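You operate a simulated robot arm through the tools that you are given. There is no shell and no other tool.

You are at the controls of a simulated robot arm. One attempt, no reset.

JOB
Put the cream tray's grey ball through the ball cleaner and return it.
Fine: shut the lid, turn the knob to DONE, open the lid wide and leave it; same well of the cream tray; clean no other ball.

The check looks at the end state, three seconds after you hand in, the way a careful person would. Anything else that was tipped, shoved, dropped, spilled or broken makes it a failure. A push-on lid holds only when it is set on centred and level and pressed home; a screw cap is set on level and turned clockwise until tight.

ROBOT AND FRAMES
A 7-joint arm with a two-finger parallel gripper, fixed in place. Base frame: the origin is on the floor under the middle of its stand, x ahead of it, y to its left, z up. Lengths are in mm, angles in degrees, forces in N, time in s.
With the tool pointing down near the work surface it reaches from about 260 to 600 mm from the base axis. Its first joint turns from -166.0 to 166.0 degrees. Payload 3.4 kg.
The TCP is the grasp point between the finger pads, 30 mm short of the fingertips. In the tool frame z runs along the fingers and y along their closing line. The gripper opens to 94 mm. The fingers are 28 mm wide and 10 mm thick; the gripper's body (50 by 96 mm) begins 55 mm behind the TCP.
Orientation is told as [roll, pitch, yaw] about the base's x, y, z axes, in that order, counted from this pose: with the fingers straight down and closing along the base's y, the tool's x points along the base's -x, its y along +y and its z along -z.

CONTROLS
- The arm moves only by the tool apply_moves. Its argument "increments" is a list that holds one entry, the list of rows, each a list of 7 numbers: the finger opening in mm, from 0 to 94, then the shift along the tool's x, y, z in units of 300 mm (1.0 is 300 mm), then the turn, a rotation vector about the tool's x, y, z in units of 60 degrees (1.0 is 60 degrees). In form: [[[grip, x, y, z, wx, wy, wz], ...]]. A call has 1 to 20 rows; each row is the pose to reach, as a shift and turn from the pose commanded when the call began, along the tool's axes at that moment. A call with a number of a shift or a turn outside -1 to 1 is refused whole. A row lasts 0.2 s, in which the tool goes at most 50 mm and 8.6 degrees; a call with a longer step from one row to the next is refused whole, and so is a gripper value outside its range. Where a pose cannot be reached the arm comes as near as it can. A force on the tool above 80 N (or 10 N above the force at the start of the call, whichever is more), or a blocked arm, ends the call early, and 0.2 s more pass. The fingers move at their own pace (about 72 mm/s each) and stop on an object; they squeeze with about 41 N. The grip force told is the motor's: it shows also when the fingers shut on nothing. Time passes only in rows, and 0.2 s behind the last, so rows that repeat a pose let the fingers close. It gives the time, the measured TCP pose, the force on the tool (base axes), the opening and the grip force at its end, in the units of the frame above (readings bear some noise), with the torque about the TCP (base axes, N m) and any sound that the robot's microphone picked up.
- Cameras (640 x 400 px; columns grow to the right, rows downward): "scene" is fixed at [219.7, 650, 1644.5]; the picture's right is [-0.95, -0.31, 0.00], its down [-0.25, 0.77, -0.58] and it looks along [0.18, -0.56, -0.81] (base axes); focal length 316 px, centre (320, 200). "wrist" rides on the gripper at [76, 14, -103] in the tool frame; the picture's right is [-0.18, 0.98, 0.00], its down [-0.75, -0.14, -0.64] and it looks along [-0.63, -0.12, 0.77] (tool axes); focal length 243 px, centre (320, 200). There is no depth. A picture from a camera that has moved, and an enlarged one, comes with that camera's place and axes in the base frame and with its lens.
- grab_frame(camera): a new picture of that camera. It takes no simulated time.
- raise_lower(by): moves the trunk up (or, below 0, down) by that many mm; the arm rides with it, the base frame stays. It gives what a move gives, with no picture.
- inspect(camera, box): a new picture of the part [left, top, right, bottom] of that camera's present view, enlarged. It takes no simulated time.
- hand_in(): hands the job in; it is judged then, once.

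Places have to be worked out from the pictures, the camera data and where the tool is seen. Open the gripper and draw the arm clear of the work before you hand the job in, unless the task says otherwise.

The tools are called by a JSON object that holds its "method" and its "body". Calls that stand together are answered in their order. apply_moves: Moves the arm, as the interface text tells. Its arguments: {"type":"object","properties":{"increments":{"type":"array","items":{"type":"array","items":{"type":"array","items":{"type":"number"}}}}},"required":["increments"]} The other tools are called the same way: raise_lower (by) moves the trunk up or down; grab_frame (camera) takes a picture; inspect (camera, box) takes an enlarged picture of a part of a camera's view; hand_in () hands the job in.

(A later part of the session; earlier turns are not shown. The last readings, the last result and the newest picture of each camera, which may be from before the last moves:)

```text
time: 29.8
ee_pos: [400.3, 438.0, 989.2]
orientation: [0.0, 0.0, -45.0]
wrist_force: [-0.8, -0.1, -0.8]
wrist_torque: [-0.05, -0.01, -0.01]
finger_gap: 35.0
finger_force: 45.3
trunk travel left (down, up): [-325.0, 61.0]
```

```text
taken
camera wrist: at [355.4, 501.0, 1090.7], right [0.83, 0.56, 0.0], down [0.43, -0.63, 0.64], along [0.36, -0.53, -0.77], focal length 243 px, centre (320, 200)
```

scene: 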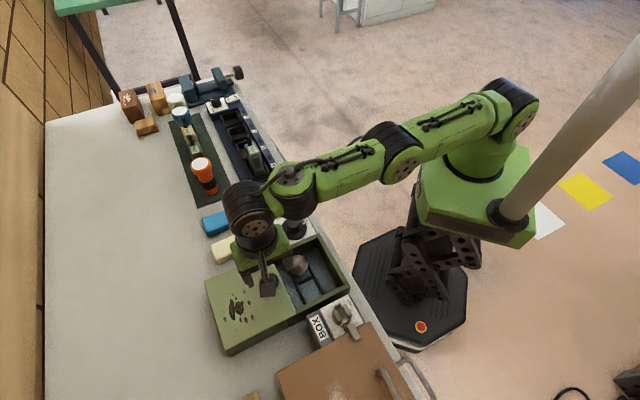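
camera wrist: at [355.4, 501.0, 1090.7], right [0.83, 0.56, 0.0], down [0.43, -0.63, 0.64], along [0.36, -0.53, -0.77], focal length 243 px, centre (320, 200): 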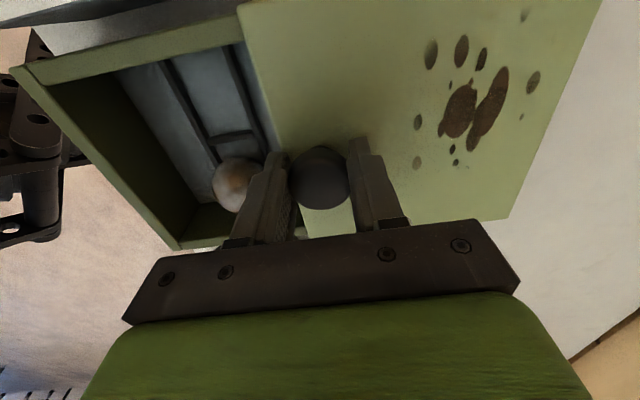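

The knob is gripped with a 35 mm gap. I'll pull it toward the robot along tool -y in small steps to see whether the lid slides freely.

{"method": "apply_moves", "body": {"increments": [[[25, 0, -0.01, 0, 0, 0, 0], [25, 0, -0.025, 0, 0, 0, 0], [25, 0, -0.045, 0, 0, 0, 0], [25, 0, -0.07, 0, 0, 0, 0], [25, 0, -0.07, 0, 0, 0, 0]]]}}

{"method": "grab_frame", "body": {"camera": "wrist"}}

{"method": "grab_frame", "body": {"camera": "scene"}}

```text
time: 31.0
ee_pos: [386.6, 424.2, 989.3]
orientation: [0.1, 0.0, -45.0]
wrist_force: [0.1, -0.2, 4.7]
wrist_torque: [-0.02, 0.08, -0.08]
finger_gap: 35.0
finger_force: 44.7
trunk travel left (down, up): [-325.0, 61.0]
```

```text
taken
camera wrist: at [340.8, 486.3, 1090.7], right [0.83, 0.56, 0.0], down [0.43, -0.63, 0.64], along [0.36, -0.53, -0.77], focal length 243 px, centre (320, 200)
```

wrist: 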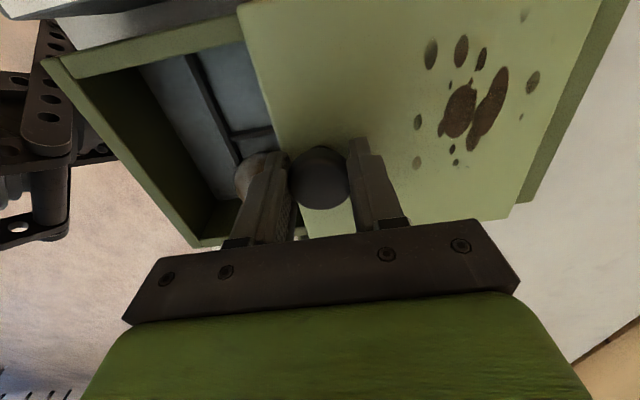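

```text
taken
```

scene: 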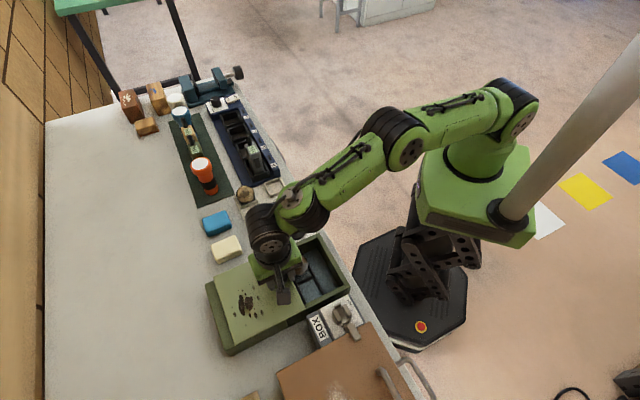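

The lid slides freely. I'll slide it another 60 mm.

{"method": "apply_moves", "body": {"increments": [[[25, 0, -0.02, 0, 0, 0, 0], [25, 0, -0.05, 0, 0, 0, 0], [25, 0, -0.085, 0, 0, 0, 0], [25, 0, -0.12, 0, 0, 0, 0], [25, 0, -0.155, 0, 0, 0, 0], [25, 0, -0.185, 0, 0, 0, 0], [25, 0, -0.2, 0, 0, 0, 0], [25, 0, -0.2, 0, 0, 0, 0]]]}}

{"method": "grab_frame", "body": {"camera": "wrist"}}

{"method": "inspect", "body": {"camera": "scene", "box": [200, 180, 380, 340]}}

```text
time: 32.8
ee_pos: [343.7, 382.1, 990.0]
orientation: [-0.1, 0.0, -44.9]
wrist_force: [-1.9, 1.4, -1.2]
wrist_torque: [0.27, 0.01, 0.14]
finger_gap: 35.1
finger_force: 44.9
trunk travel left (down, up): [-325.0, 61.0]
```

```text
taken
camera wrist: at [298.1, 443.7, 1090.6], right [0.82, 0.57, 0.0], down [0.44, -0.63, 0.64], along [0.36, -0.53, -0.77], focal length 243 px, centre (320, 200)
```

wrist: 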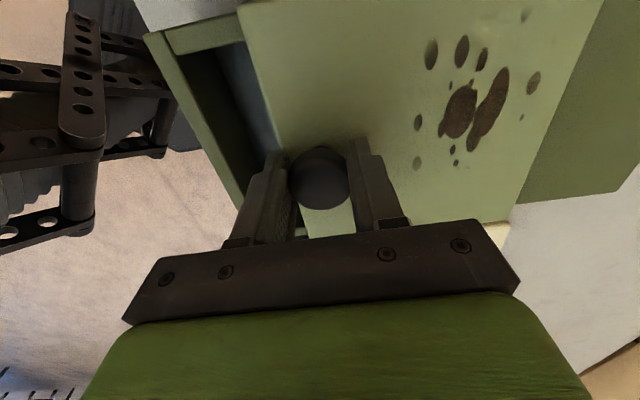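

```text
2.50 times, centred on (290, 260) of scene
camera zoom: at [219.7, 650.0, 1644.5], right [-0.95, -0.31, 0.0], down [-0.25, 0.77, -0.58], along [0.18, -0.56, -0.81], focal length 789 px, centre (395, 50)
```

zoom: 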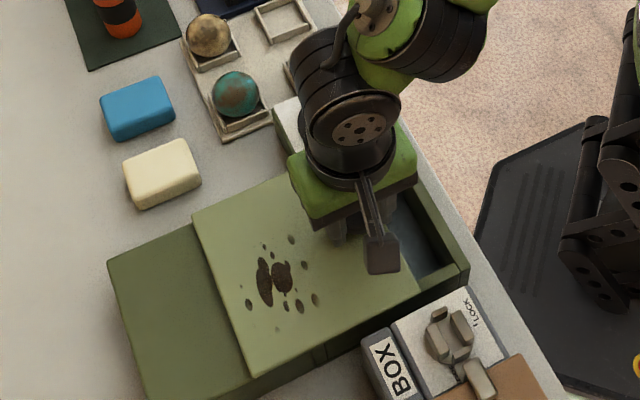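

The lid has moved 81 mm, with roughly 43 mm left to the front wall. I'll slide another 33 mm and check.

{"method": "apply_moves", "body": {"increments": [[[25, 0, -0.015, 0, 0, 0, 0], [25, 0, -0.04, 0, 0, 0, 0], [25, 0, -0.07, 0, 0, 0, 0], [25, 0, -0.095, 0, 0, 0, 0], [25, 0, -0.11, 0, 0, 0, 0], [25, 0, -0.11, 0, 0, 0, 0]]]}}

{"method": "grab_frame", "body": {"camera": "wrist"}}

{"method": "inspect", "body": {"camera": "scene", "box": [200, 180, 380, 340]}}

```text
time: 34.2
ee_pos: [319.7, 358.8, 989.9]
orientation: [-0.2, 0.1, -45.0]
wrist_force: [-2.3, 2.1, -8.2]
wrist_torque: [0.05, 0.05, 0.07]
finger_gap: 35.3
finger_force: 45.2
trunk travel left (down, up): [-325.0, 61.0]
```

```text
taken
camera wrist: at [275.4, 421.1, 1090.5], right [0.83, 0.56, 0.0], down [0.43, -0.63, 0.64], along [0.36, -0.53, -0.77], focal length 243 px, centre (320, 200)
```

wrist: 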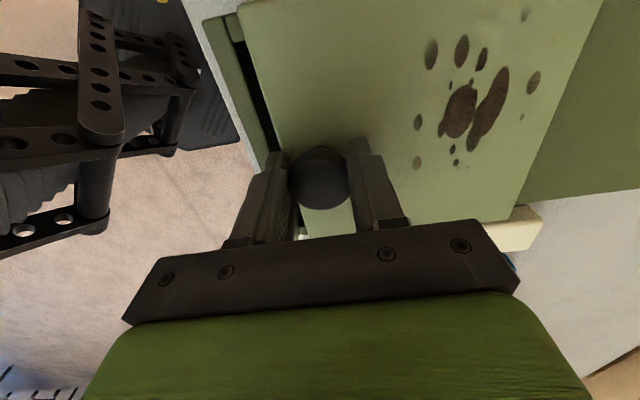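

```text
2.50 times, centred on (290, 260) of scene
camera zoom: at [219.7, 650.0, 1644.5], right [-0.95, -0.31, 0.0], down [-0.25, 0.77, -0.58], along [0.18, -0.56, -0.81], focal length 789 px, centre (395, 50)
```

zoom: 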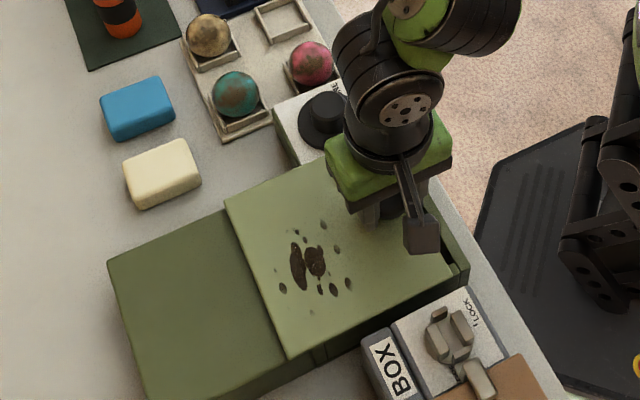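

About 10–15 mm of gap is left. I'll continue in 5 mm steps and watch for the end stop.

{"method": "apply_moves", "body": {"increments": [[[25, 0, -0.008, 0, 0, 0, 0], [25, 0, -0.016, 0, 0, 0, 0], [25, 0, -0.024, 0, 0, 0, 0], [25, 0, -0.024, 0, 0, 0, 0]]]}}

{"method": "apply_moves", "body": {"increments": [[[25, 0, -0.006, 0, 0, 0, 0], [25, 0, -0.012, 0, 0, 0, 0], [25, 0, -0.017, 0, 0, 0, 0], [25, 0, -0.017, 0, 0, 0, 0]]]}}

{"method": "grab_frame", "body": {"camera": "wrist"}}

{"method": "inspect", "body": {"camera": "scene", "box": [200, 180, 380, 340]}}

```text
time: 35.2
ee_pos: [315.4, 353.7, 989.1]
orientation: [0.2, 0.0, -45.1]
wrist_force: [0.3, -0.2, 12.1]
wrist_torque: [-0.19, 0.0, 0.06]
finger_gap: 35.3
finger_force: 44.9
trunk travel left (down, up): [-325.0, 61.0]
```

```text
time: 36.2
ee_pos: [311.1, 349.9, 988.2]
orientation: [0.0, 0.0, -45.0]
wrist_force: [1.8, -2.2, 10.1]
wrist_torque: [-0.17, -0.35, -0.09]
finger_gap: 35.2
finger_force: 45.0
trunk travel left (down, up): [-325.0, 61.0]
```

```text
taken
camera wrist: at [266.4, 412.1, 1090.5], right [0.83, 0.56, 0.0], down [0.43, -0.63, 0.64], along [0.36, -0.53, -0.77], focal length 243 px, centre (320, 200)
```

wrist: 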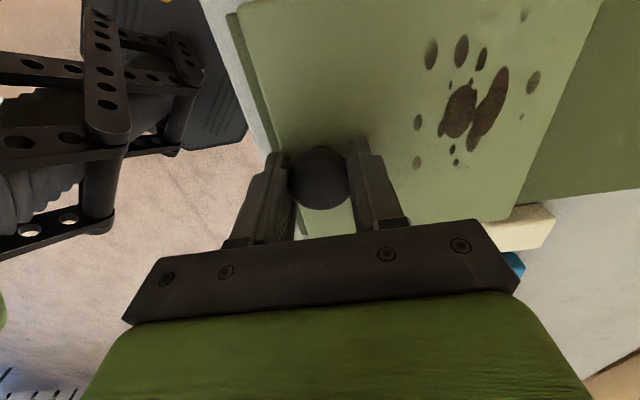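

```text
2.50 times, centred on (290, 260) of scene
camera zoom: at [219.7, 650.0, 1644.5], right [-0.95, -0.31, 0.0], down [-0.25, 0.77, -0.58], along [0.18, -0.56, -0.81], focal length 789 px, centre (395, 50)
```

zoom: 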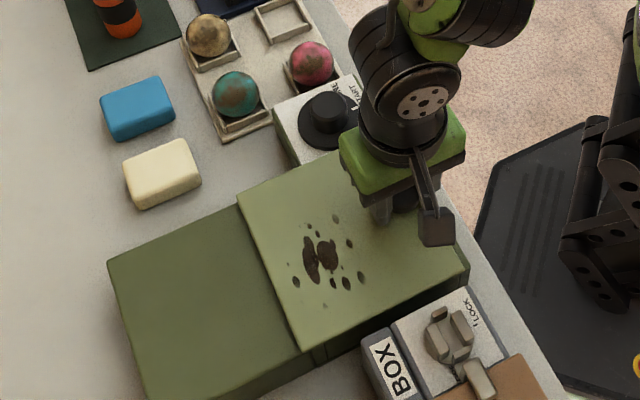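

The lid now covers the opening with a thin strip of the front wall still showing. I'll keep pushing gently until it stops.

{"method": "apply_moves", "body": {"increments": [[[25, 0, -0.005, 0, 0, 0, 0], [25, 0, -0.01, 0, 0, 0, 0], [25, 0, -0.015, 0, 0, 0, 0], [25, 0, -0.015, 0, 0, 0, 0]]]}}

{"method": "apply_moves", "body": {"increments": [[[25, 0, -0.005, 0, 0, 0, 0], [25, 0, -0.01, 0, 0, 0, 0], [25, 0, -0.01, 0, 0, 0, 0]]]}}

{"method": "grab_frame", "body": {"camera": "wrist"}}

```text
time: 37.2
ee_pos: [307.8, 345.5, 989.3]
orientation: [-0.1, 0.0, -45.1]
wrist_force: [-1.6, -2.2, 0.7]
wrist_torque: [-0.09, 0.03, 0.03]
finger_gap: 35.3
finger_force: 45.2
trunk travel left (down, up): [-325.0, 61.0]
```

```text
time: 38.0
ee_pos: [306.5, 345.4, 988.8]
orientation: [0.0, 0.0, -44.9]
wrist_force: [-3.4, 1.0, -0.1]
wrist_torque: [0.21, 0.06, 0.01]
finger_gap: 34.9
finger_force: 44.6
trunk travel left (down, up): [-325.0, 61.0]
```

```text
taken
camera wrist: at [260.9, 406.5, 1090.6], right [0.82, 0.57, 0.0], down [0.43, -0.63, 0.64], along [0.36, -0.53, -0.77], focal length 243 px, centre (320, 200)
```

wrist: 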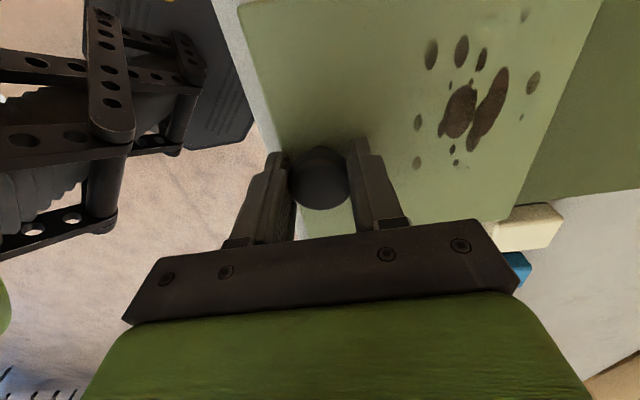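

133.6 mm of travel and the front strip is now hidden. I'll creep a little further to feel for the hard stop.

{"method": "apply_moves", "body": {"increments": [[[25, 0, -0.005, 0, 0, 0, 0], [25, 0, -0.01, 0, 0, 0, 0], [25, 0, -0.01, 0, 0, 0, 0]]]}}

{"method": "inspect", "body": {"camera": "scene", "box": [280, 200, 360, 300]}}

```text
time: 38.8
ee_pos: [305.0, 343.5, 988.5]
orientation: [0.3, -0.1, -44.9]
wrist_force: [3.3, 9.8, 10.2]
wrist_torque: [0.27, -0.06, 0.06]
finger_gap: 35.0
finger_force: 45.4
trunk travel left (down, up): [-325.0, 61.0]
```

```text
4.00 times, centred on (320, 250) of scene
camera zoom: at [219.7, 650.0, 1644.5], right [-0.95, -0.31, 0.0], down [-0.25, 0.77, -0.58], along [0.18, -0.56, -0.81], focal length 1263 px, centre (320, 0)
```

zoom: 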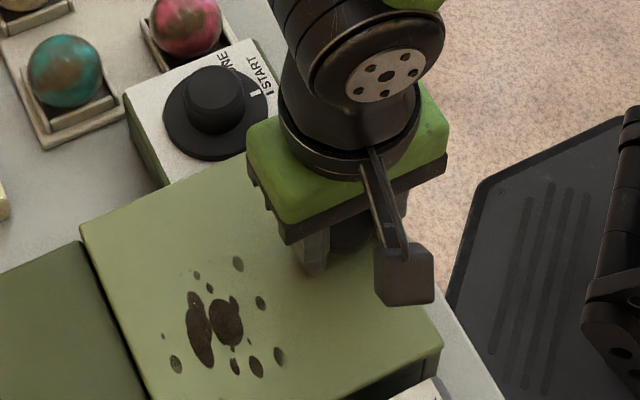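

There's now about 9 N opposing the slide. I'll push slightly more to confirm it's the stop.

{"method": "apply_moves", "body": {"increments": [[[25, 0, -0.006, 0, 0, 0, 0], [25, 0, -0.012, 0, 0, 0, 0], [25, 0, -0.012, 0, 0, 0, 0]]]}}

{"method": "grab_frame", "body": {"camera": "wrist"}}

```text
time: 39.6
ee_pos: [305.4, 344.4, 989.4]
orientation: [0.3, -0.1, -45.1]
wrist_force: [15.8, 20.5, 13.3]
wrist_torque: [0.25, -0.09, 0.13]
finger_gap: 34.9
finger_force: 45.0
trunk travel left (down, up): [-325.0, 61.0]
```

```text
taken
camera wrist: at [259.9, 405.5, 1090.5], right [0.83, 0.56, 0.01], down [0.43, -0.64, 0.64], along [0.36, -0.53, -0.77], focal length 243 px, centre (320, 200)
```

wrist: 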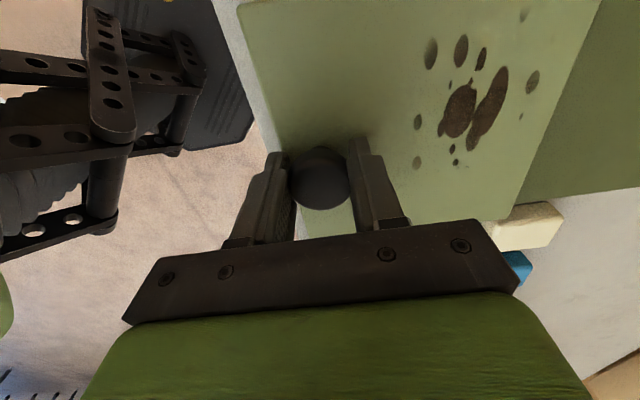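

The stop is confirmed at about 135 mm of travel with 26 N, so the lid is shut. I'll take the load off, open the fingers and lift clear.

{"method": "apply_moves", "body": {"increments": [[[25, 0, 0.007, 0, 0, 0, 0], [25, 0, 0.014, 0, 0, 0, 0], [38, 0, 0.014, 0, 0, 0, 0], [50, 0, 0.014, 0, 0, 0, 0], [62, 0, 0.014, 0, 0, 0, 0], [66, 0, 0.014, 0, 0, 0, 0], [66, 0, 0.014, -0.04, 0, 0, 0], [66, 0, 0.014, -0.12, 0, 0, 0], [66, 0, 0.014, -0.2, 0, 0, 0], [66, 0, 0.014, -0.24, 0, 0, 0], [66, 0, 0.014, -0.24, 0, 0, 0]]]}}

{"method": "grab_frame", "body": {"camera": "wrist"}}

{"method": "grab_frame", "body": {"camera": "scene"}}

```text
time: 42.0
ee_pos: [304.4, 341.1, 1060.8]
orientation: [0.0, 0.0, -45.0]
wrist_force: [0.2, 0.0, 0.9]
wrist_torque: [0.01, 0.0, 0.02]
finger_gap: 65.7
finger_force: 0.0
trunk travel left (down, up): [-325.0, 61.0]
```

```text
taken
camera wrist: at [259.3, 405.2, 1162.9], right [0.83, 0.56, 0.0], down [0.43, -0.63, 0.64], along [0.36, -0.53, -0.77], focal length 243 px, centre (320, 200)
```

wrist: 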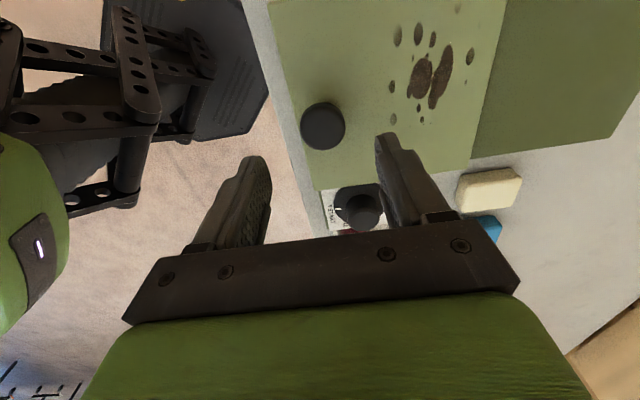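

```text
taken
```

scene: 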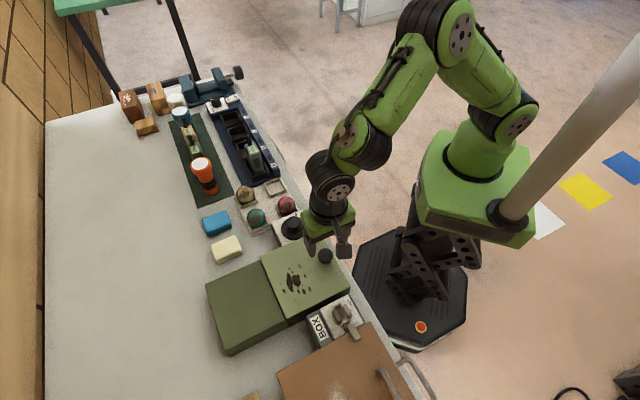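

The lid is shut and nothing else has moved. Next is the dial, so I'll move above it near (412,271) to measure its cap and the START and DONE marks.

{"method": "apply_moves", "body": {"increments": [[[66, -0.08, 0.02, 0, 0, 0, 0], [66, -0.2, 0.045, 0, 0, 0, 0], [66, -0.32, 0.07, 0, 0, 0, 0], [66, -0.4, 0.083, 0, 0, 0, 0], [66, -0.42, 0.087, 0, 0, 0, 0], [66, -0.42, 0.087, 0, 0, 0, 0]]]}}

{"method": "grab_frame", "body": {"camera": "wrist"}}

{"method": "inspect", "body": {"camera": "scene", "box": [240, 190, 340, 270]}}

```text
time: 43.4
ee_pos: [413.4, 271.2, 1059.2]
orientation: [0.0, 0.1, -45.1]
wrist_force: [-0.5, -0.2, 1.0]
wrist_torque: [-0.01, -0.01, 0.01]
finger_gap: 66.0
finger_force: 0.0
trunk travel left (down, up): [-325.0, 61.0]
```

```text
taken
camera wrist: at [368.3, 334.7, 1160.7], right [0.83, 0.56, 0.0], down [0.43, -0.63, 0.64], along [0.36, -0.53, -0.77], focal length 243 px, centre (320, 200)
```

wrist: 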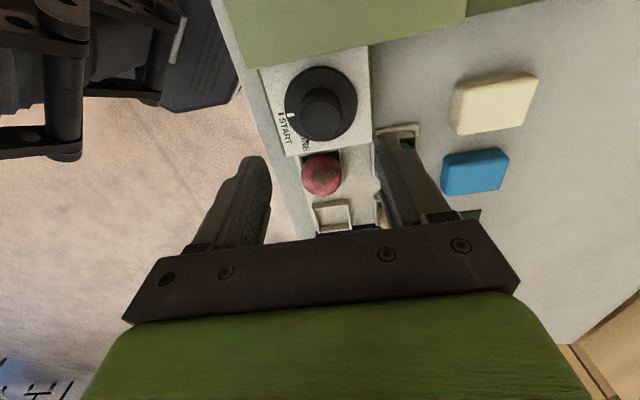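

```text
5.00 times, centred on (290, 230) of scene
camera zoom: at [219.7, 650.0, 1644.5], right [-0.95, -0.31, 0.0], down [-0.25, 0.77, -0.58], along [0.18, -0.56, -0.81], focal length 1578 px, centre (470, 50)
```

zoom: 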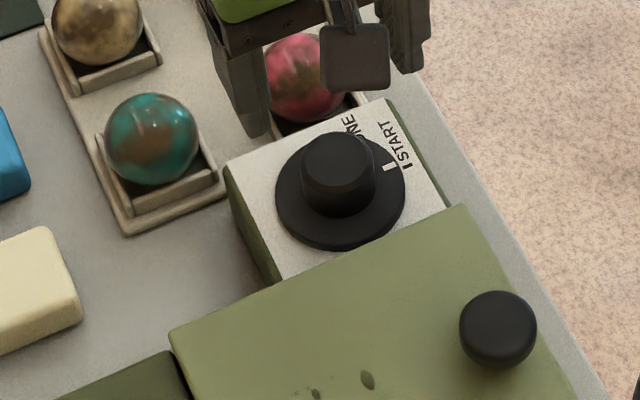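

{"method": "inspect", "body": {"camera": "wrist", "box": [255, 40, 385, 160]}}

{"method": "inspect", "body": {"camera": "scene", "box": [270, 205, 330, 255]}}

```text
3.33 times, centred on (320, 100) of wrist
camera zoom: at [368.3, 334.7, 1160.7], right [0.83, 0.56, 0.0], down [0.43, -0.63, 0.64], along [0.36, -0.53, -0.77], focal length 809 px, centre (320, 533)
```

zoom: 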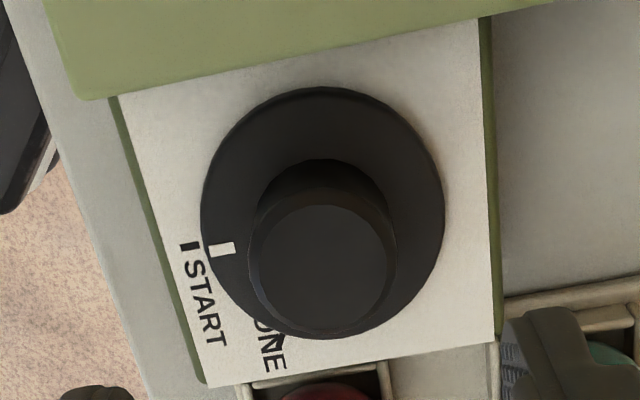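

```text
8.00 times, centred on (300, 230) of scene
camera zoom: at [219.7, 650.0, 1644.5], right [-0.95, -0.31, 0.0], down [-0.25, 0.77, -0.58], along [0.18, -0.56, -0.81], focal length 2526 px, centre (480, -40)
```

zoom: 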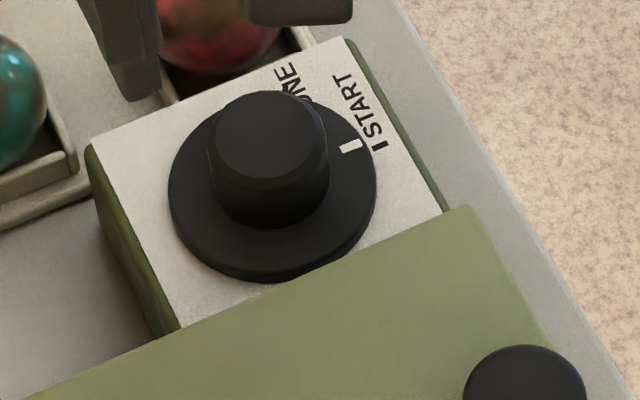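

The cap is centred near (413,270.5) with its top at z≈965. START is at -135°, and the DONE tick is hidden behind the knob, further counter-clockwise. I'll turn the wrist so the camera looks from the label side and I can see the DONE tick.

{"method": "apply_moves", "body": {"increments": [[[66, 0, 0, 0, 0, 0, -0.125], [66, 0, 0, 0, 0, 0, -0.25], [66, 0, 0, 0, 0, 0, -0.375], [66, 0, 0, 0, 0, 0, -0.5], [66, 0, 0, 0, 0, 0, -0.625], [66, 0, 0, 0, 0, 0, -0.75], [66, 0, 0, 0, 0, 0, -0.875], [66, 0, 0, 0, 0, 0, -1.0], [66, 0, 0, 0, 0, 0, -1.0]]]}}

{"method": "grab_frame", "body": {"camera": "wrist"}}

{"method": "inspect", "body": {"camera": "wrist", "box": [250, 40, 400, 170]}}

```text
time: 45.4
ee_pos: [412.7, 271.4, 1061.8]
orientation: [0.0, 0.1, 15.1]
wrist_force: [-1.0, 0.4, 0.6]
wrist_torque: [0.0, 0.01, 0.02]
finger_gap: 66.1
finger_force: 0.1
trunk travel left (down, up): [-325.0, 61.0]
```

```text
taken
camera wrist: at [333.3, 264.9, 1162.1], right [-0.08, 1.0, 0.0], down [0.76, 0.06, 0.64], along [0.64, 0.05, -0.77], focal length 243 px, centre (320, 200)
```

wrist: 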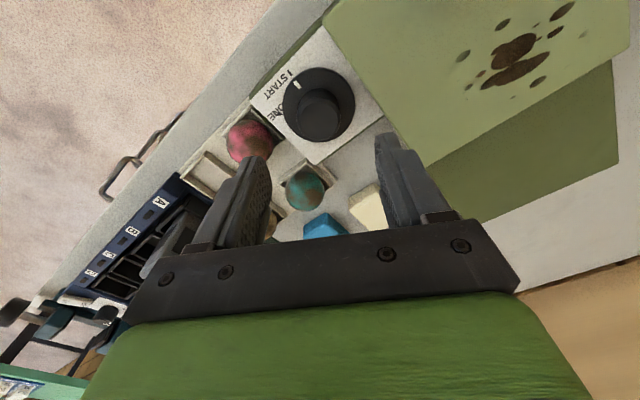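

```text
3.08 times, centred on (325, 105) of wrist
camera zoom: at [333.3, 264.9, 1162.1], right [-0.08, 1.0, 0.0], down [0.76, 0.06, 0.64], along [0.64, 0.05, -0.77], focal length 746 px, centre (305, 492)
```

zoom: 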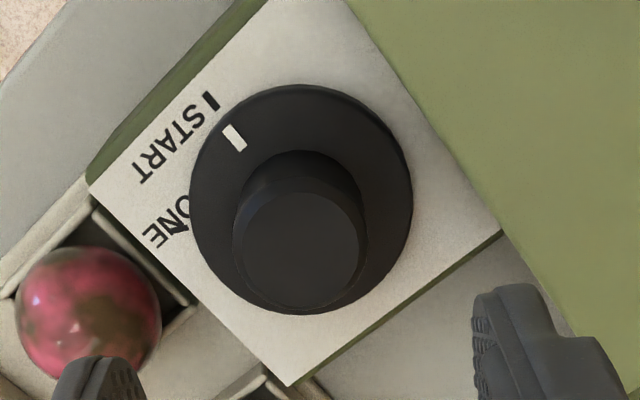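

{"method": "inspect", "body": {"camera": "wrist", "box": [268, 68, 318, 128]}}

```text
6.67 times, centred on (293, 98) of wrist
camera zoom: at [333.3, 264.9, 1162.1], right [-0.08, 1.0, 0.0], down [0.76, 0.06, 0.64], along [0.64, 0.05, -0.77], focal length 1618 px, centre (500, 880)
```

zoom: 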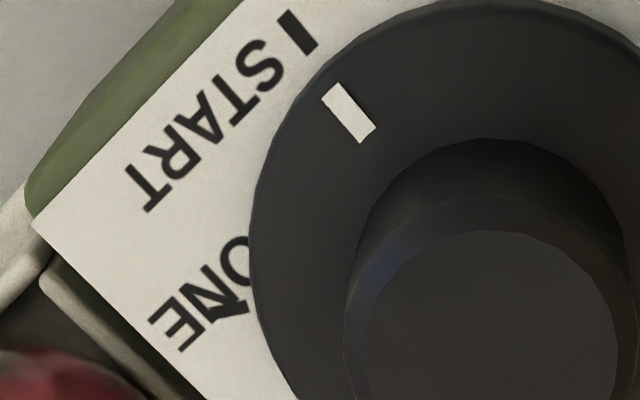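

The DONE tick shows at about -75°, so the dial needs roughly +60° (counter-clockwise from above). I'll turn back to yaw -45, straddle the cap with the fingertips just above the skirt (z≈944), and close.

{"method": "apply_moves", "body": {"increments": [[[60, 0, 0, 0, 0, 0, 0.125], [60, 0, 0, 0, 0, 0, 0.25], [60, 0, 0, 0, 0, 0, 0.375], [60, 0, 0, 0, 0, 0, 0.5], [60, 0, 0, 0, 0, 0, 0.625], [60, 0, 0, 0, 0, 0, 0.75], [60, 0, 0, 0, 0, 0, 0.875], [60, 0, 0, 0, 0, 0, 1.0], [60, 0, 0, 0.05, 0, 0, 1.0], [60, 0, 0, 0.12, 0, 0, 1.0], [60, 0, 0, 0.18, 0, 0, 1.0], [60, 0, 0, 0.22, 0, 0, 1.0], [60, 0, 0, 0.22, 0, 0, 1.0]]]}}

{"method": "grab_frame", "body": {"camera": "wrist"}}

{"method": "inspect", "body": {"camera": "scene", "box": [240, 170, 360, 270]}}

```text
time: 48.2
ee_pos: [409.7, 271.1, 995.3]
orientation: [-0.1, 0.0, -45.0]
wrist_force: [-0.6, 0.6, -0.7]
wrist_torque: [-0.02, -0.02, 0.03]
finger_gap: 59.8
finger_force: 0.0
trunk travel left (down, up): [-325.0, 61.0]
```

```text
taken
camera wrist: at [365.5, 334.2, 1096.2], right [0.83, 0.56, 0.0], down [0.43, -0.63, 0.64], along [0.36, -0.53, -0.77], focal length 243 px, centre (320, 200)
```

wrist: 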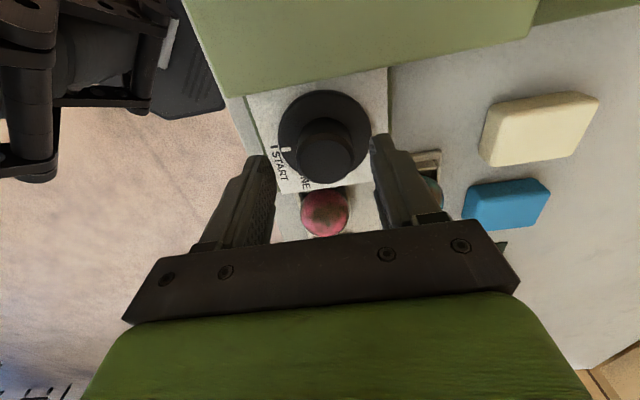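

```text
4.00 times, centred on (300, 220) of scene
camera zoom: at [219.7, 650.0, 1644.5], right [-0.95, -0.31, 0.0], down [-0.25, 0.77, -0.58], along [0.18, -0.56, -0.81], focal length 1263 px, centre (400, 120)
```

zoom: 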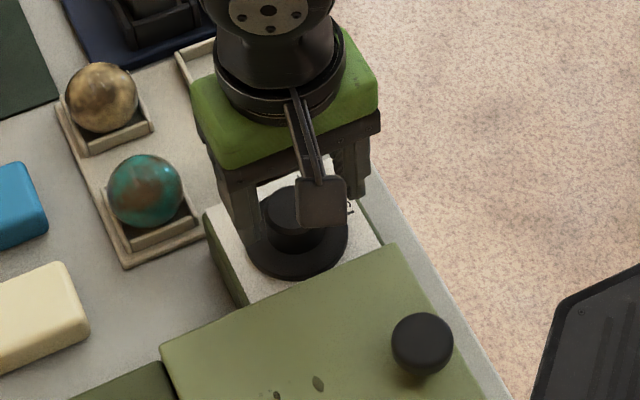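

The cap is centred to within about 2 mm. I'll nudge over, lower the last 20 mm and close on it.

{"method": "apply_moves", "body": {"increments": [[[60, -0.004, 0.005, 0.03, 0, 0, 0], [60, -0.004, 0.005, 0.06, 0, 0, 0], [60, -0.004, 0.005, 0.069, 0, 0, 0], [60, -0.004, 0.005, 0.069, 0, 0, 0], [50, -0.004, 0.005, 0.069, 0, 0, 0], [40, -0.004, 0.005, 0.069, 0, 0, 0], [30, -0.004, 0.005, 0.069, 0, 0, 0], [25, -0.004, 0.005, 0.069, 0, 0, 0], [25, -0.004, 0.005, 0.069, 0, 0, 0]]]}}

{"method": "grab_frame", "body": {"camera": "wrist"}}

```text
time: 50.2
ee_pos: [413.8, 272.9, 975.2]
orientation: [-0.1, 0.0, -45.1]
wrist_force: [-3.9, -2.3, -1.6]
wrist_torque: [-0.14, 0.14, -0.01]
finger_gap: 36.9
finger_force: 45.2
trunk travel left (down, up): [-325.0, 61.0]
```

```text
taken
camera wrist: at [368.8, 334.8, 1076.1], right [0.83, 0.56, 0.0], down [0.43, -0.63, 0.64], along [0.36, -0.53, -0.77], focal length 243 px, centre (320, 200)
```

wrist: 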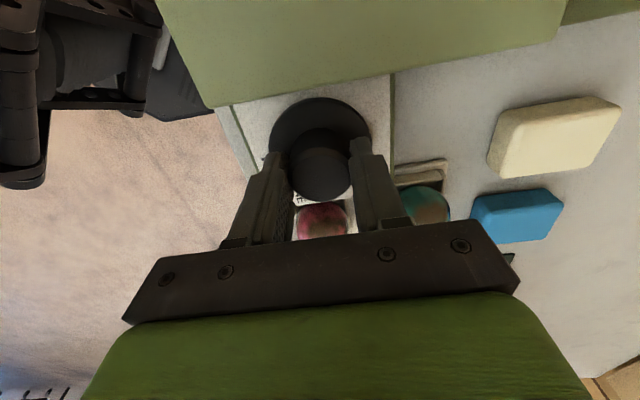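

The cap is held with a 37 mm gap. I'll turn counter-clockwise (negative about tool z), 30° first, to check the torque and that the dial follows.

{"method": "apply_moves", "body": {"increments": [[[25, 0, 0, 0, 0, 0, -0.08], [25, 0, 0, 0, 0, 0, -0.16], [25, 0, 0, 0, 0, 0, -0.25], [25, 0, 0, 0, 0, 0, -0.34], [25, 0, 0, 0, 0, 0, -0.42], [25, 0, 0, 0, 0, 0, -0.5], [25, 0, 0, 0, 0, 0, -0.5]]]}}

{"method": "grab_frame", "body": {"camera": "wrist"}}

{"method": "inspect", "body": {"camera": "scene", "box": [270, 190, 340, 260]}}

```text
time: 51.8
ee_pos: [414.3, 271.0, 974.4]
orientation: [0.0, -0.1, -15.0]
wrist_force: [-3.7, -4.5, 4.5]
wrist_torque: [-0.31, 0.02, -0.83]
finger_gap: 37.0
finger_force: 45.0
trunk travel left (down, up): [-325.0, 61.0]
```

```text
taken
camera wrist: at [342.7, 303.6, 1076.6], right [0.43, 0.9, 0.0], down [0.69, -0.33, 0.64], along [0.58, -0.28, -0.77], focal length 243 px, centre (320, 200)
```

wrist: 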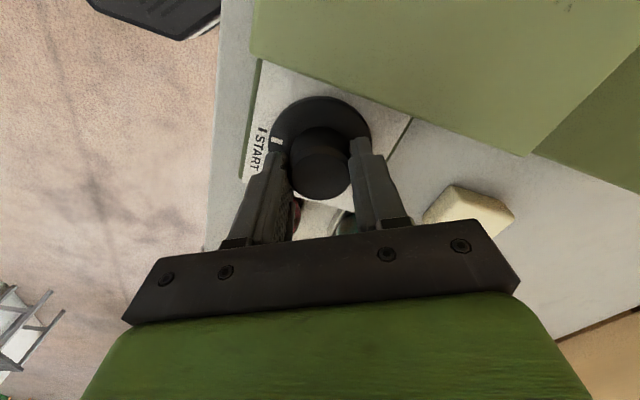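

```text
5.71 times, centred on (305, 225) of scene
camera zoom: at [219.7, 650.0, 1644.5], right [-0.95, -0.31, 0.0], down [-0.25, 0.77, -0.58], along [0.18, -0.56, -0.81], focal length 1804 px, centre (406, 57)
```

zoom: 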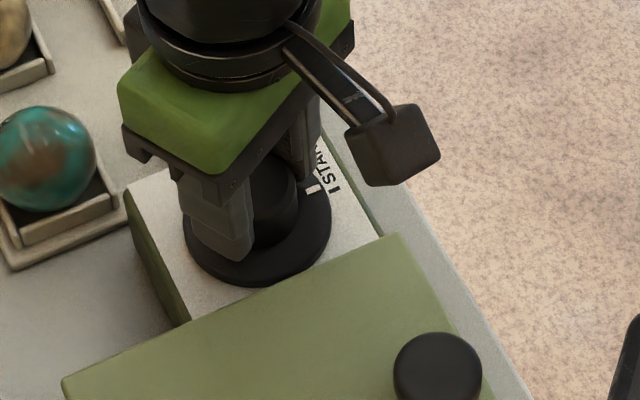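

{"method": "inspect", "body": {"camera": "wrist", "box": [240, 80, 390, 220]}}

```text
2.86 times, centred on (315, 150) of wrist
camera zoom: at [342.7, 303.6, 1076.6], right [0.43, 0.9, 0.0], down [0.69, -0.33, 0.64], along [0.58, -0.28, -0.77], focal length 693 px, centre (334, 343)
```

zoom: 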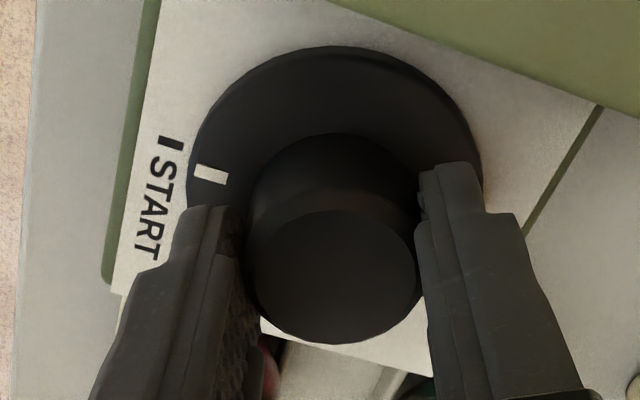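

The pointer is still on START with about 0.8 N·m of reaction, so the dial is against a stop this way and my fingers slipped around the cap. DONE must be reached clockwise, the long way round (about 300°). I'll test a clockwise turn of 30°.

{"method": "apply_moves", "body": {"increments": [[[25, 0, 0, 0, 0, 0, 0.08], [25, 0, 0, 0, 0, 0, 0.16], [25, 0, 0, 0, 0, 0, 0.25], [25, 0, 0, 0, 0, 0, 0.34], [25, 0, 0, 0, 0, 0, 0.42], [25, 0, 0, 0, 0, 0, 0.5], [25, 0, 0, 0, 0, 0, 0.5]]]}}

{"method": "grab_frame", "body": {"camera": "wrist"}}

{"method": "inspect", "body": {"camera": "wrist", "box": [240, 80, 390, 220]}}

{"method": "inspect", "body": {"camera": "scene", "box": [270, 190, 340, 260]}}

```text
time: 53.4
ee_pos: [414.8, 272.2, 976.0]
orientation: [0.2, 0.0, -45.2]
wrist_force: [2.8, -3.6, 5.3]
wrist_torque: [-0.59, -0.33, 0.0]
finger_gap: 37.0
finger_force: 45.2
trunk travel left (down, up): [-325.0, 61.0]
```

```text
taken
camera wrist: at [369.1, 334.3, 1076.7], right [0.83, 0.56, 0.0], down [0.43, -0.63, 0.64], along [0.36, -0.53, -0.77], focal length 243 px, centre (320, 200)
```

wrist: 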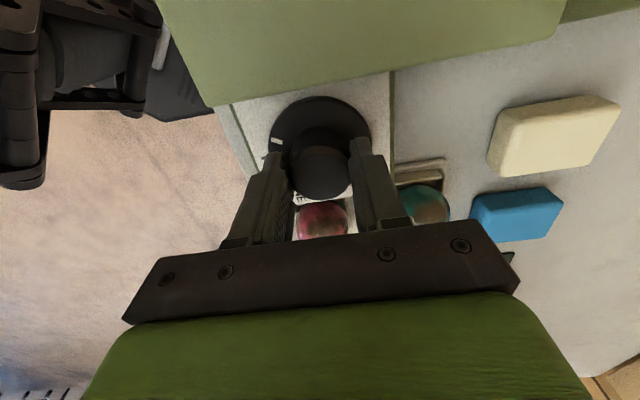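

```text
2.86 times, centred on (315, 150) of wrist
camera zoom: at [369.1, 334.3, 1076.7], right [0.83, 0.56, 0.0], down [0.43, -0.63, 0.64], along [0.36, -0.53, -0.77], focal length 693 px, centre (334, 343)
```

zoom: 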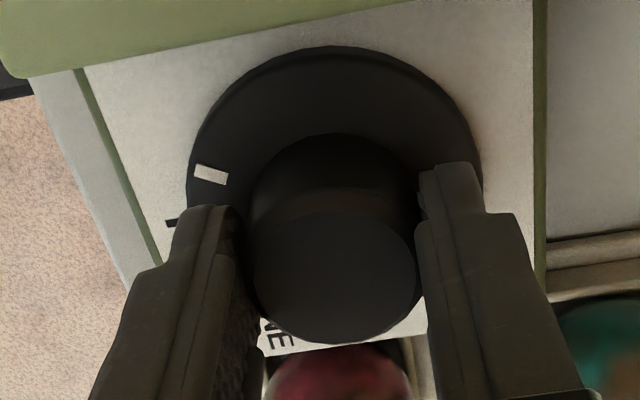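

```text
5.71 times, centred on (305, 225) of scene
camera zoom: at [219.7, 650.0, 1644.5], right [-0.95, -0.31, 0.0], down [-0.25, 0.77, -0.58], along [0.18, -0.56, -0.81], focal length 1804 px, centre (406, 57)
```

zoom: 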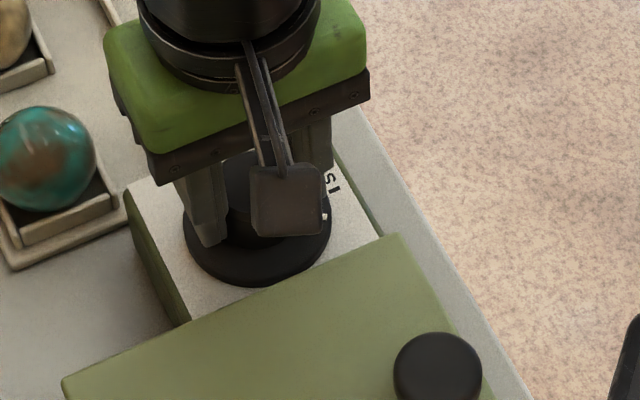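

The dial follows freely clockwise, with the pointer moving along with the gripper and no torque. So it's clockwise to DONE, with about 270° left. I'll release, lift slightly and find out how far I can wind the wrist for long strokes.

{"method": "apply_moves", "body": {"increments": [[[40, 0, 0, 0, 0, 0, 0], [50, 0, 0, 0, 0, 0, 0], [60, 0, 0, 0, 0, 0, 0], [60, 0, 0, 0, 0, 0, 0], [60, 0, 0, -0.05, 0, 0, 0], [60, 0, 0, -0.12, 0, 0, 0], [60, 0, 0, -0.2, 0, 0, 0], [60, 0, 0, -0.2, 0, 0, 0]]]}}

{"method": "apply_moves", "body": {"increments": [[[60, 0, 0, 0, 0, 0, 0.125], [60, 0, 0, 0, 0, 0, 0.25], [60, 0, 0, 0, 0, 0, 0.375], [60, 0, 0, 0, 0, 0, 0.5], [60, 0, 0, 0, 0, 0, 0.625], [60, 0, 0, 0, 0, 0, 0.75], [60, 0, 0, 0, 0, 0, 0.875], [60, 0, 0, 0, 0, 0, 1.0], [60, 0, 0, 0, 0, 0, 1.0]]]}}

```text
time: 55.2
ee_pos: [414.7, 272.1, 1035.8]
orientation: [-0.1, 0.0, -45.0]
wrist_force: [0.1, -0.1, -0.5]
wrist_torque: [-0.02, 0.03, 0.03]
finger_gap: 60.2
finger_force: 0.0
trunk travel left (down, up): [-325.0, 61.0]
```

```text
time: 57.2
ee_pos: [413.3, 271.9, 1035.3]
orientation: [0.1, 0.1, -105.1]
wrist_force: [0.1, -0.2, 0.3]
wrist_torque: [-0.03, -0.02, -0.01]
finger_gap: 60.2
finger_force: 0.0
trunk travel left (down, up): [-325.0, 61.0]
```

Yaw -105 is reachable. I'll probe further, to -150.

{"method": "apply_moves", "body": {"increments": [[[60, 0, 0, 0, 0, 0, 0.125], [60, 0, 0, 0, 0, 0, 0.25], [60, 0, 0, 0, 0, 0, 0.375], [60, 0, 0, 0, 0, 0, 0.5], [60, 0, 0, 0, 0, 0, 0.625], [60, 0, 0, 0, 0, 0, 0.75], [60, 0, 0, 0, 0, 0, 0.75]]]}}

{"method": "inspect", "body": {"camera": "scene", "box": [230, 140, 380, 270]}}

```text
time: 58.8
ee_pos: [413.6, 272.5, 1034.0]
orientation: [0.0, 0.0, -150.2]
wrist_force: [0.0, -1.1, 0.1]
wrist_torque: [-0.02, 0.01, -0.03]
finger_gap: 59.9
finger_force: 0.0
trunk travel left (down, up): [-325.0, 61.0]
```

```text
3.08 times, centred on (305, 205) of scene
camera zoom: at [219.7, 650.0, 1644.5], right [-0.95, -0.31, 0.0], down [-0.25, 0.77, -0.58], along [0.18, -0.56, -0.81], focal length 971 px, centre (366, 185)
```

zoom: 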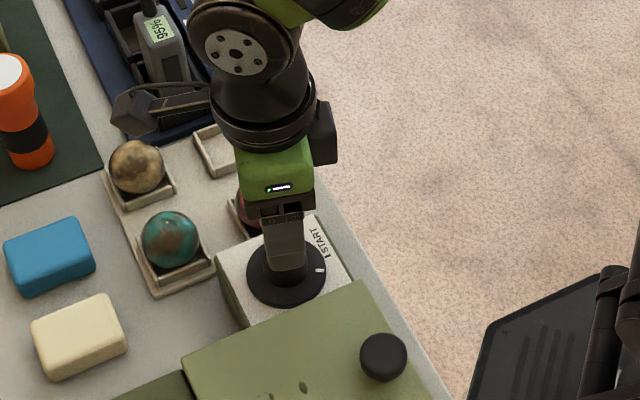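

The wrist has a wide range; -150 was fine. I'll wind back to yaw +15 in the air for a long clockwise stroke.

{"method": "apply_moves", "body": {"increments": [[[60, 0, 0, 0, 0, 0, -0.125], [60, 0, 0, 0, 0, 0, -0.25], [60, 0, 0, 0, 0, 0, -0.375], [60, 0, 0, 0, 0, 0, -0.5], [60, 0, 0, 0, 0, 0, -0.625], [60, 0, 0, 0, 0, 0, -0.75], [60, 0, 0, 0, 0, 0, -0.875], [60, 0, 0, 0, 0, 0, -1.0]]]}}

{"method": "apply_moves", "body": {"increments": [[[60, 0, 0, 0, 0, 0, -0.125], [60, 0, 0, 0, 0, 0, -0.25], [60, 0, 0, 0, 0, 0, -0.375], [60, 0, 0, 0, 0, 0, -0.5], [60, 0, 0, 0, 0, 0, -0.625], [60, 0, 0, 0, 0, 0, -0.75], [60, 0, 0, 0, 0, 0, -0.875], [60, 0, 0, 0, 0, 0, -1.0]]]}}

{"method": "apply_moves", "body": {"increments": [[[60, 0, 0, 0, 0, 0, -0.125], [60, 0, 0, 0, 0, 0, -0.25], [60, 0, 0, 0, 0, 0, -0.375], [60, 0, 0, 0, 0, 0, -0.5], [60, 0, 0, 0, 0, 0, -0.625], [60, 0, 0, 0, 0, 0, -0.75], [60, 0, 0, 0, 0, 0, -0.75]]]}}

{"method": "grab_frame", "body": {"camera": "wrist"}}

{"method": "inspect", "body": {"camera": "wrist", "box": [240, 50, 400, 190]}}

```text
time: 60.6
ee_pos: [413.9, 271.9, 1033.8]
orientation: [0.1, 0.0, -89.9]
wrist_force: [0.3, -0.1, 0.2]
wrist_torque: [0.02, 0.01, 0.02]
finger_gap: 60.2
finger_force: 0.0
trunk travel left (down, up): [-325.0, 61.0]
```

```text
time: 62.4
ee_pos: [413.0, 271.8, 1034.3]
orientation: [-0.1, 0.0, -29.8]
wrist_force: [0.8, -0.1, -0.5]
wrist_torque: [-0.01, -0.03, -0.02]
finger_gap: 59.8
finger_force: 0.1
trunk travel left (down, up): [-325.0, 61.0]
```

```text
time: 64.0
ee_pos: [414.1, 272.1, 1035.1]
orientation: [0.0, 0.0, 15.1]
wrist_force: [-0.2, 0.5, 0.6]
wrist_torque: [-0.01, 0.04, -0.04]
finger_gap: 60.0
finger_force: 0.0
trunk travel left (down, up): [-325.0, 61.0]
```

```text
taken
camera wrist: at [335.6, 264.7, 1135.7], right [-0.08, 1.0, 0.0], down [0.76, 0.06, 0.64], along [0.64, 0.05, -0.77], focal length 243 px, centre (320, 200)
```

wrist: 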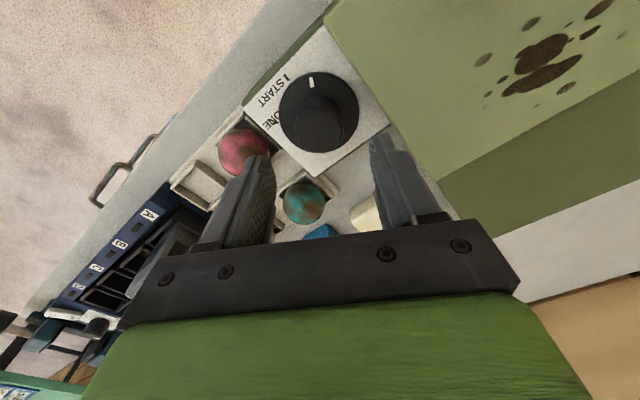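

```text
2.86 times, centred on (320, 120) of wrist
camera zoom: at [335.6, 264.7, 1135.7], right [-0.08, 1.0, 0.0], down [0.76, 0.06, 0.64], along [0.64, 0.05, -0.77], focal length 693 px, centre (320, 429)
```

zoom: 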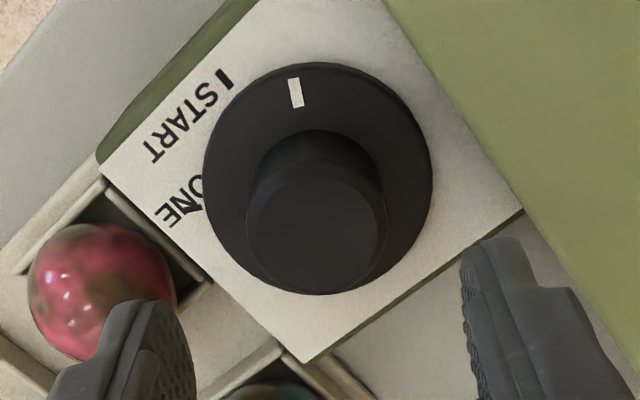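

The pointer is near -165° and the fingers straddle the cap. I'll lower and grip at yaw +15.

{"method": "apply_moves", "body": {"increments": [[[60, 0, 0, 0.06, 0, 0, 0], [60, 0, 0, 0.13, 0, 0, 0], [60, 0, 0, 0.18, 0, 0, 0], [60, 0, 0, 0.2, 0, 0, 0], [60, 0, 0, 0.2, 0, 0, 0], [50, 0, 0, 0.2, 0, 0, 0], [40, 0, 0, 0.2, 0, 0, 0], [30, 0, 0, 0.2, 0, 0, 0], [25, 0, 0, 0.2, 0, 0, 0], [25, 0, 0, 0.2, 0, 0, 0]]]}}

```text
time: 66.2
ee_pos: [415.2, 270.5, 975.4]
orientation: [0.0, 0.1, 14.9]
wrist_force: [0.4, -4.0, -2.7]
wrist_torque: [-0.16, -0.2, -0.01]
finger_gap: 37.2
finger_force: 44.9
trunk travel left (down, up): [-325.0, 61.0]
```

Gripped at yaw +15. I'll turn clockwise 60° and check that the dial follows.

{"method": "apply_moves", "body": {"increments": [[[25, 0, 0, 0, 0, 0, 0.1], [25, 0, 0, 0, 0, 0, 0.2], [25, 0, 0, 0, 0, 0, 0.3], [25, 0, 0, 0, 0, 0, 0.4], [25, 0, 0, 0, 0, 0, 0.5], [25, 0, 0, 0, 0, 0, 0.6], [25, 0, 0, 0, 0, 0, 0.7], [25, 0, 0, 0, 0, 0, 0.8], [25, 0, 0, 0, 0, 0, 0.9], [25, 0, 0, 0, 0, 0, 1.0], [25, 0, 0, 0, 0, 0, 1.0]]]}}

{"method": "inspect", "body": {"camera": "wrist", "box": [240, 80, 390, 220]}}

```text
time: 68.6
ee_pos: [414.9, 271.0, 974.2]
orientation: [0.0, -0.1, -45.1]
wrist_force: [2.2, -10.9, -1.6]
wrist_torque: [-0.81, -0.25, 0.02]
finger_gap: 37.4
finger_force: 45.6
trunk travel left (down, up): [-325.0, 61.0]
```

```text
2.86 times, centred on (315, 150) of wrist
camera zoom: at [369.9, 334.0, 1075.9], right [0.83, 0.56, 0.0], down [0.43, -0.63, 0.64], along [0.36, -0.53, -0.77], focal length 693 px, centre (334, 343)
```

zoom: 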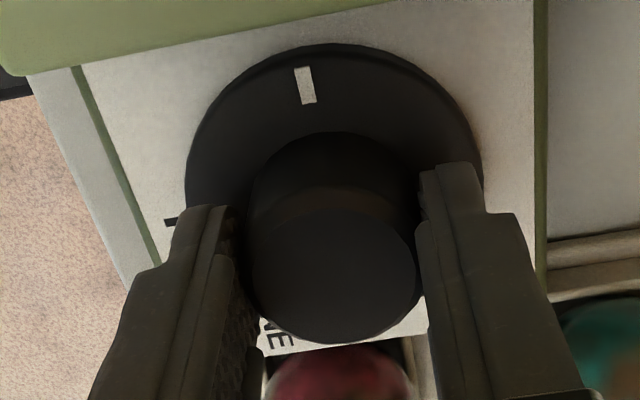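

The dial turned with the gripper. There's about 11 N of side load, so I'll shift 2 mm toward -y while turning another 60°.

{"method": "apply_moves", "body": {"increments": [[[25, -0.0047, -0.0047, 0, 0, 0, 0.1], [25, -0.0047, -0.0047, 0, 0, 0, 0.2], [25, -0.0047, -0.0047, 0, 0, 0, 0.3], [25, -0.0047, -0.0047, 0, 0, 0, 0.4], [25, -0.0047, -0.0047, 0, 0, 0, 0.5], [25, -0.0047, -0.0047, 0, 0, 0, 0.6], [25, -0.0047, -0.0047, 0, 0, 0, 0.7], [25, -0.0047, -0.0047, 0, 0, 0, 0.8], [25, -0.0047, -0.0047, 0, 0, 0, 0.9], [25, -0.0047, -0.0047, 0, 0, 0, 1.0], [25, -0.0047, -0.0047, 0, 0, 0, 1.0]]]}}

{"method": "inspect", "body": {"camera": "wrist", "box": [240, 80, 390, 220]}}

```text
time: 71.0
ee_pos: [415.6, 271.6, 975.6]
orientation: [0.0, 0.0, -104.9]
wrist_force: [2.4, 4.6, -2.5]
wrist_torque: [1.14, -0.33, 0.01]
finger_gap: 36.9
finger_force: 44.8
trunk travel left (down, up): [-325.0, 61.0]
```

```text
2.86 times, centred on (315, 150) of wrist
camera zoom: at [447.0, 339.7, 1075.9], right [0.9, -0.43, 0.0], down [-0.33, -0.69, 0.64], along [-0.28, -0.58, -0.77], focal length 693 px, centre (334, 343)
```

zoom: 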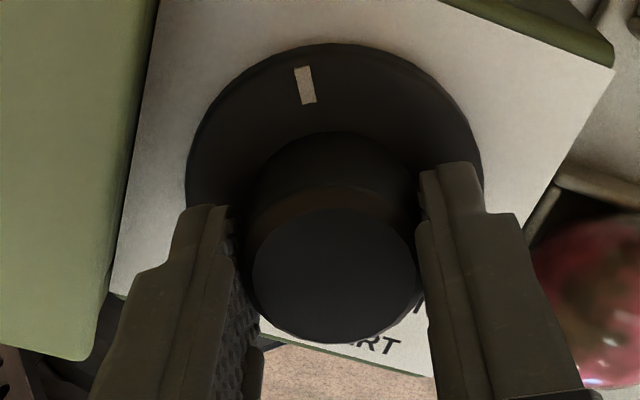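

Following well; the pointer is near +75° now. I'll turn another 45° to yaw -150.

{"method": "apply_moves", "body": {"increments": [[[25, 0, 0, 0, 0, 0, 0.1], [25, 0, 0, 0, 0, 0, 0.2], [25, 0, 0, 0, 0, 0, 0.3], [25, 0, 0, 0, 0, 0, 0.4], [25, 0, 0, 0, 0, 0, 0.5], [25, 0, 0, 0, 0, 0, 0.6], [25, 0, 0, 0, 0, 0, 0.7], [25, 0, 0, 0, 0, 0, 0.75], [25, 0, 0, 0, 0, 0, 0.75]]]}}

{"method": "inspect", "body": {"camera": "wrist", "box": [240, 80, 390, 220]}}

{"method": "inspect", "body": {"camera": "scene", "box": [230, 140, 380, 270]}}

```text
time: 73.0
ee_pos: [413.7, 271.2, 975.0]
orientation: [0.0, 0.1, -150.1]
wrist_force: [6.9, 9.5, 11.0]
wrist_torque: [0.48, -0.64, -0.02]
finger_gap: 36.9
finger_force: 45.1
trunk travel left (down, up): [-325.0, 61.0]
```

```text
2.86 times, centred on (315, 150) of wrist
camera zoom: at [486.1, 295.4, 1076.1], right [0.33, -0.94, 0.0], down [-0.72, -0.25, 0.64], along [-0.6, -0.21, -0.77], focal length 693 px, centre (334, 343)
```

zoom: 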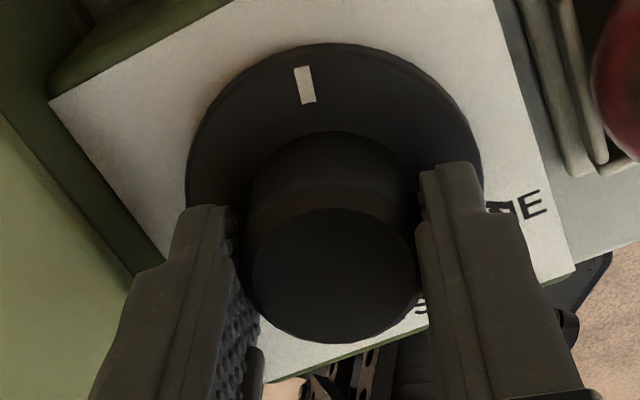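

```text
3.08 times, centred on (305, 205) of scene
camera zoom: at [219.7, 650.0, 1644.5], right [-0.95, -0.31, 0.0], down [-0.25, 0.77, -0.58], along [0.18, -0.56, -0.81], focal length 971 px, centre (366, 185)
```

zoom: 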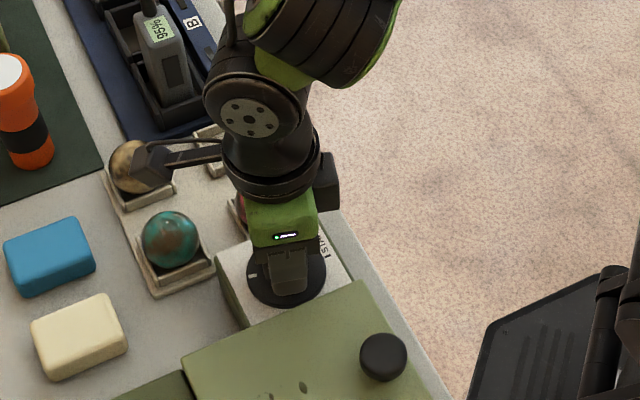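

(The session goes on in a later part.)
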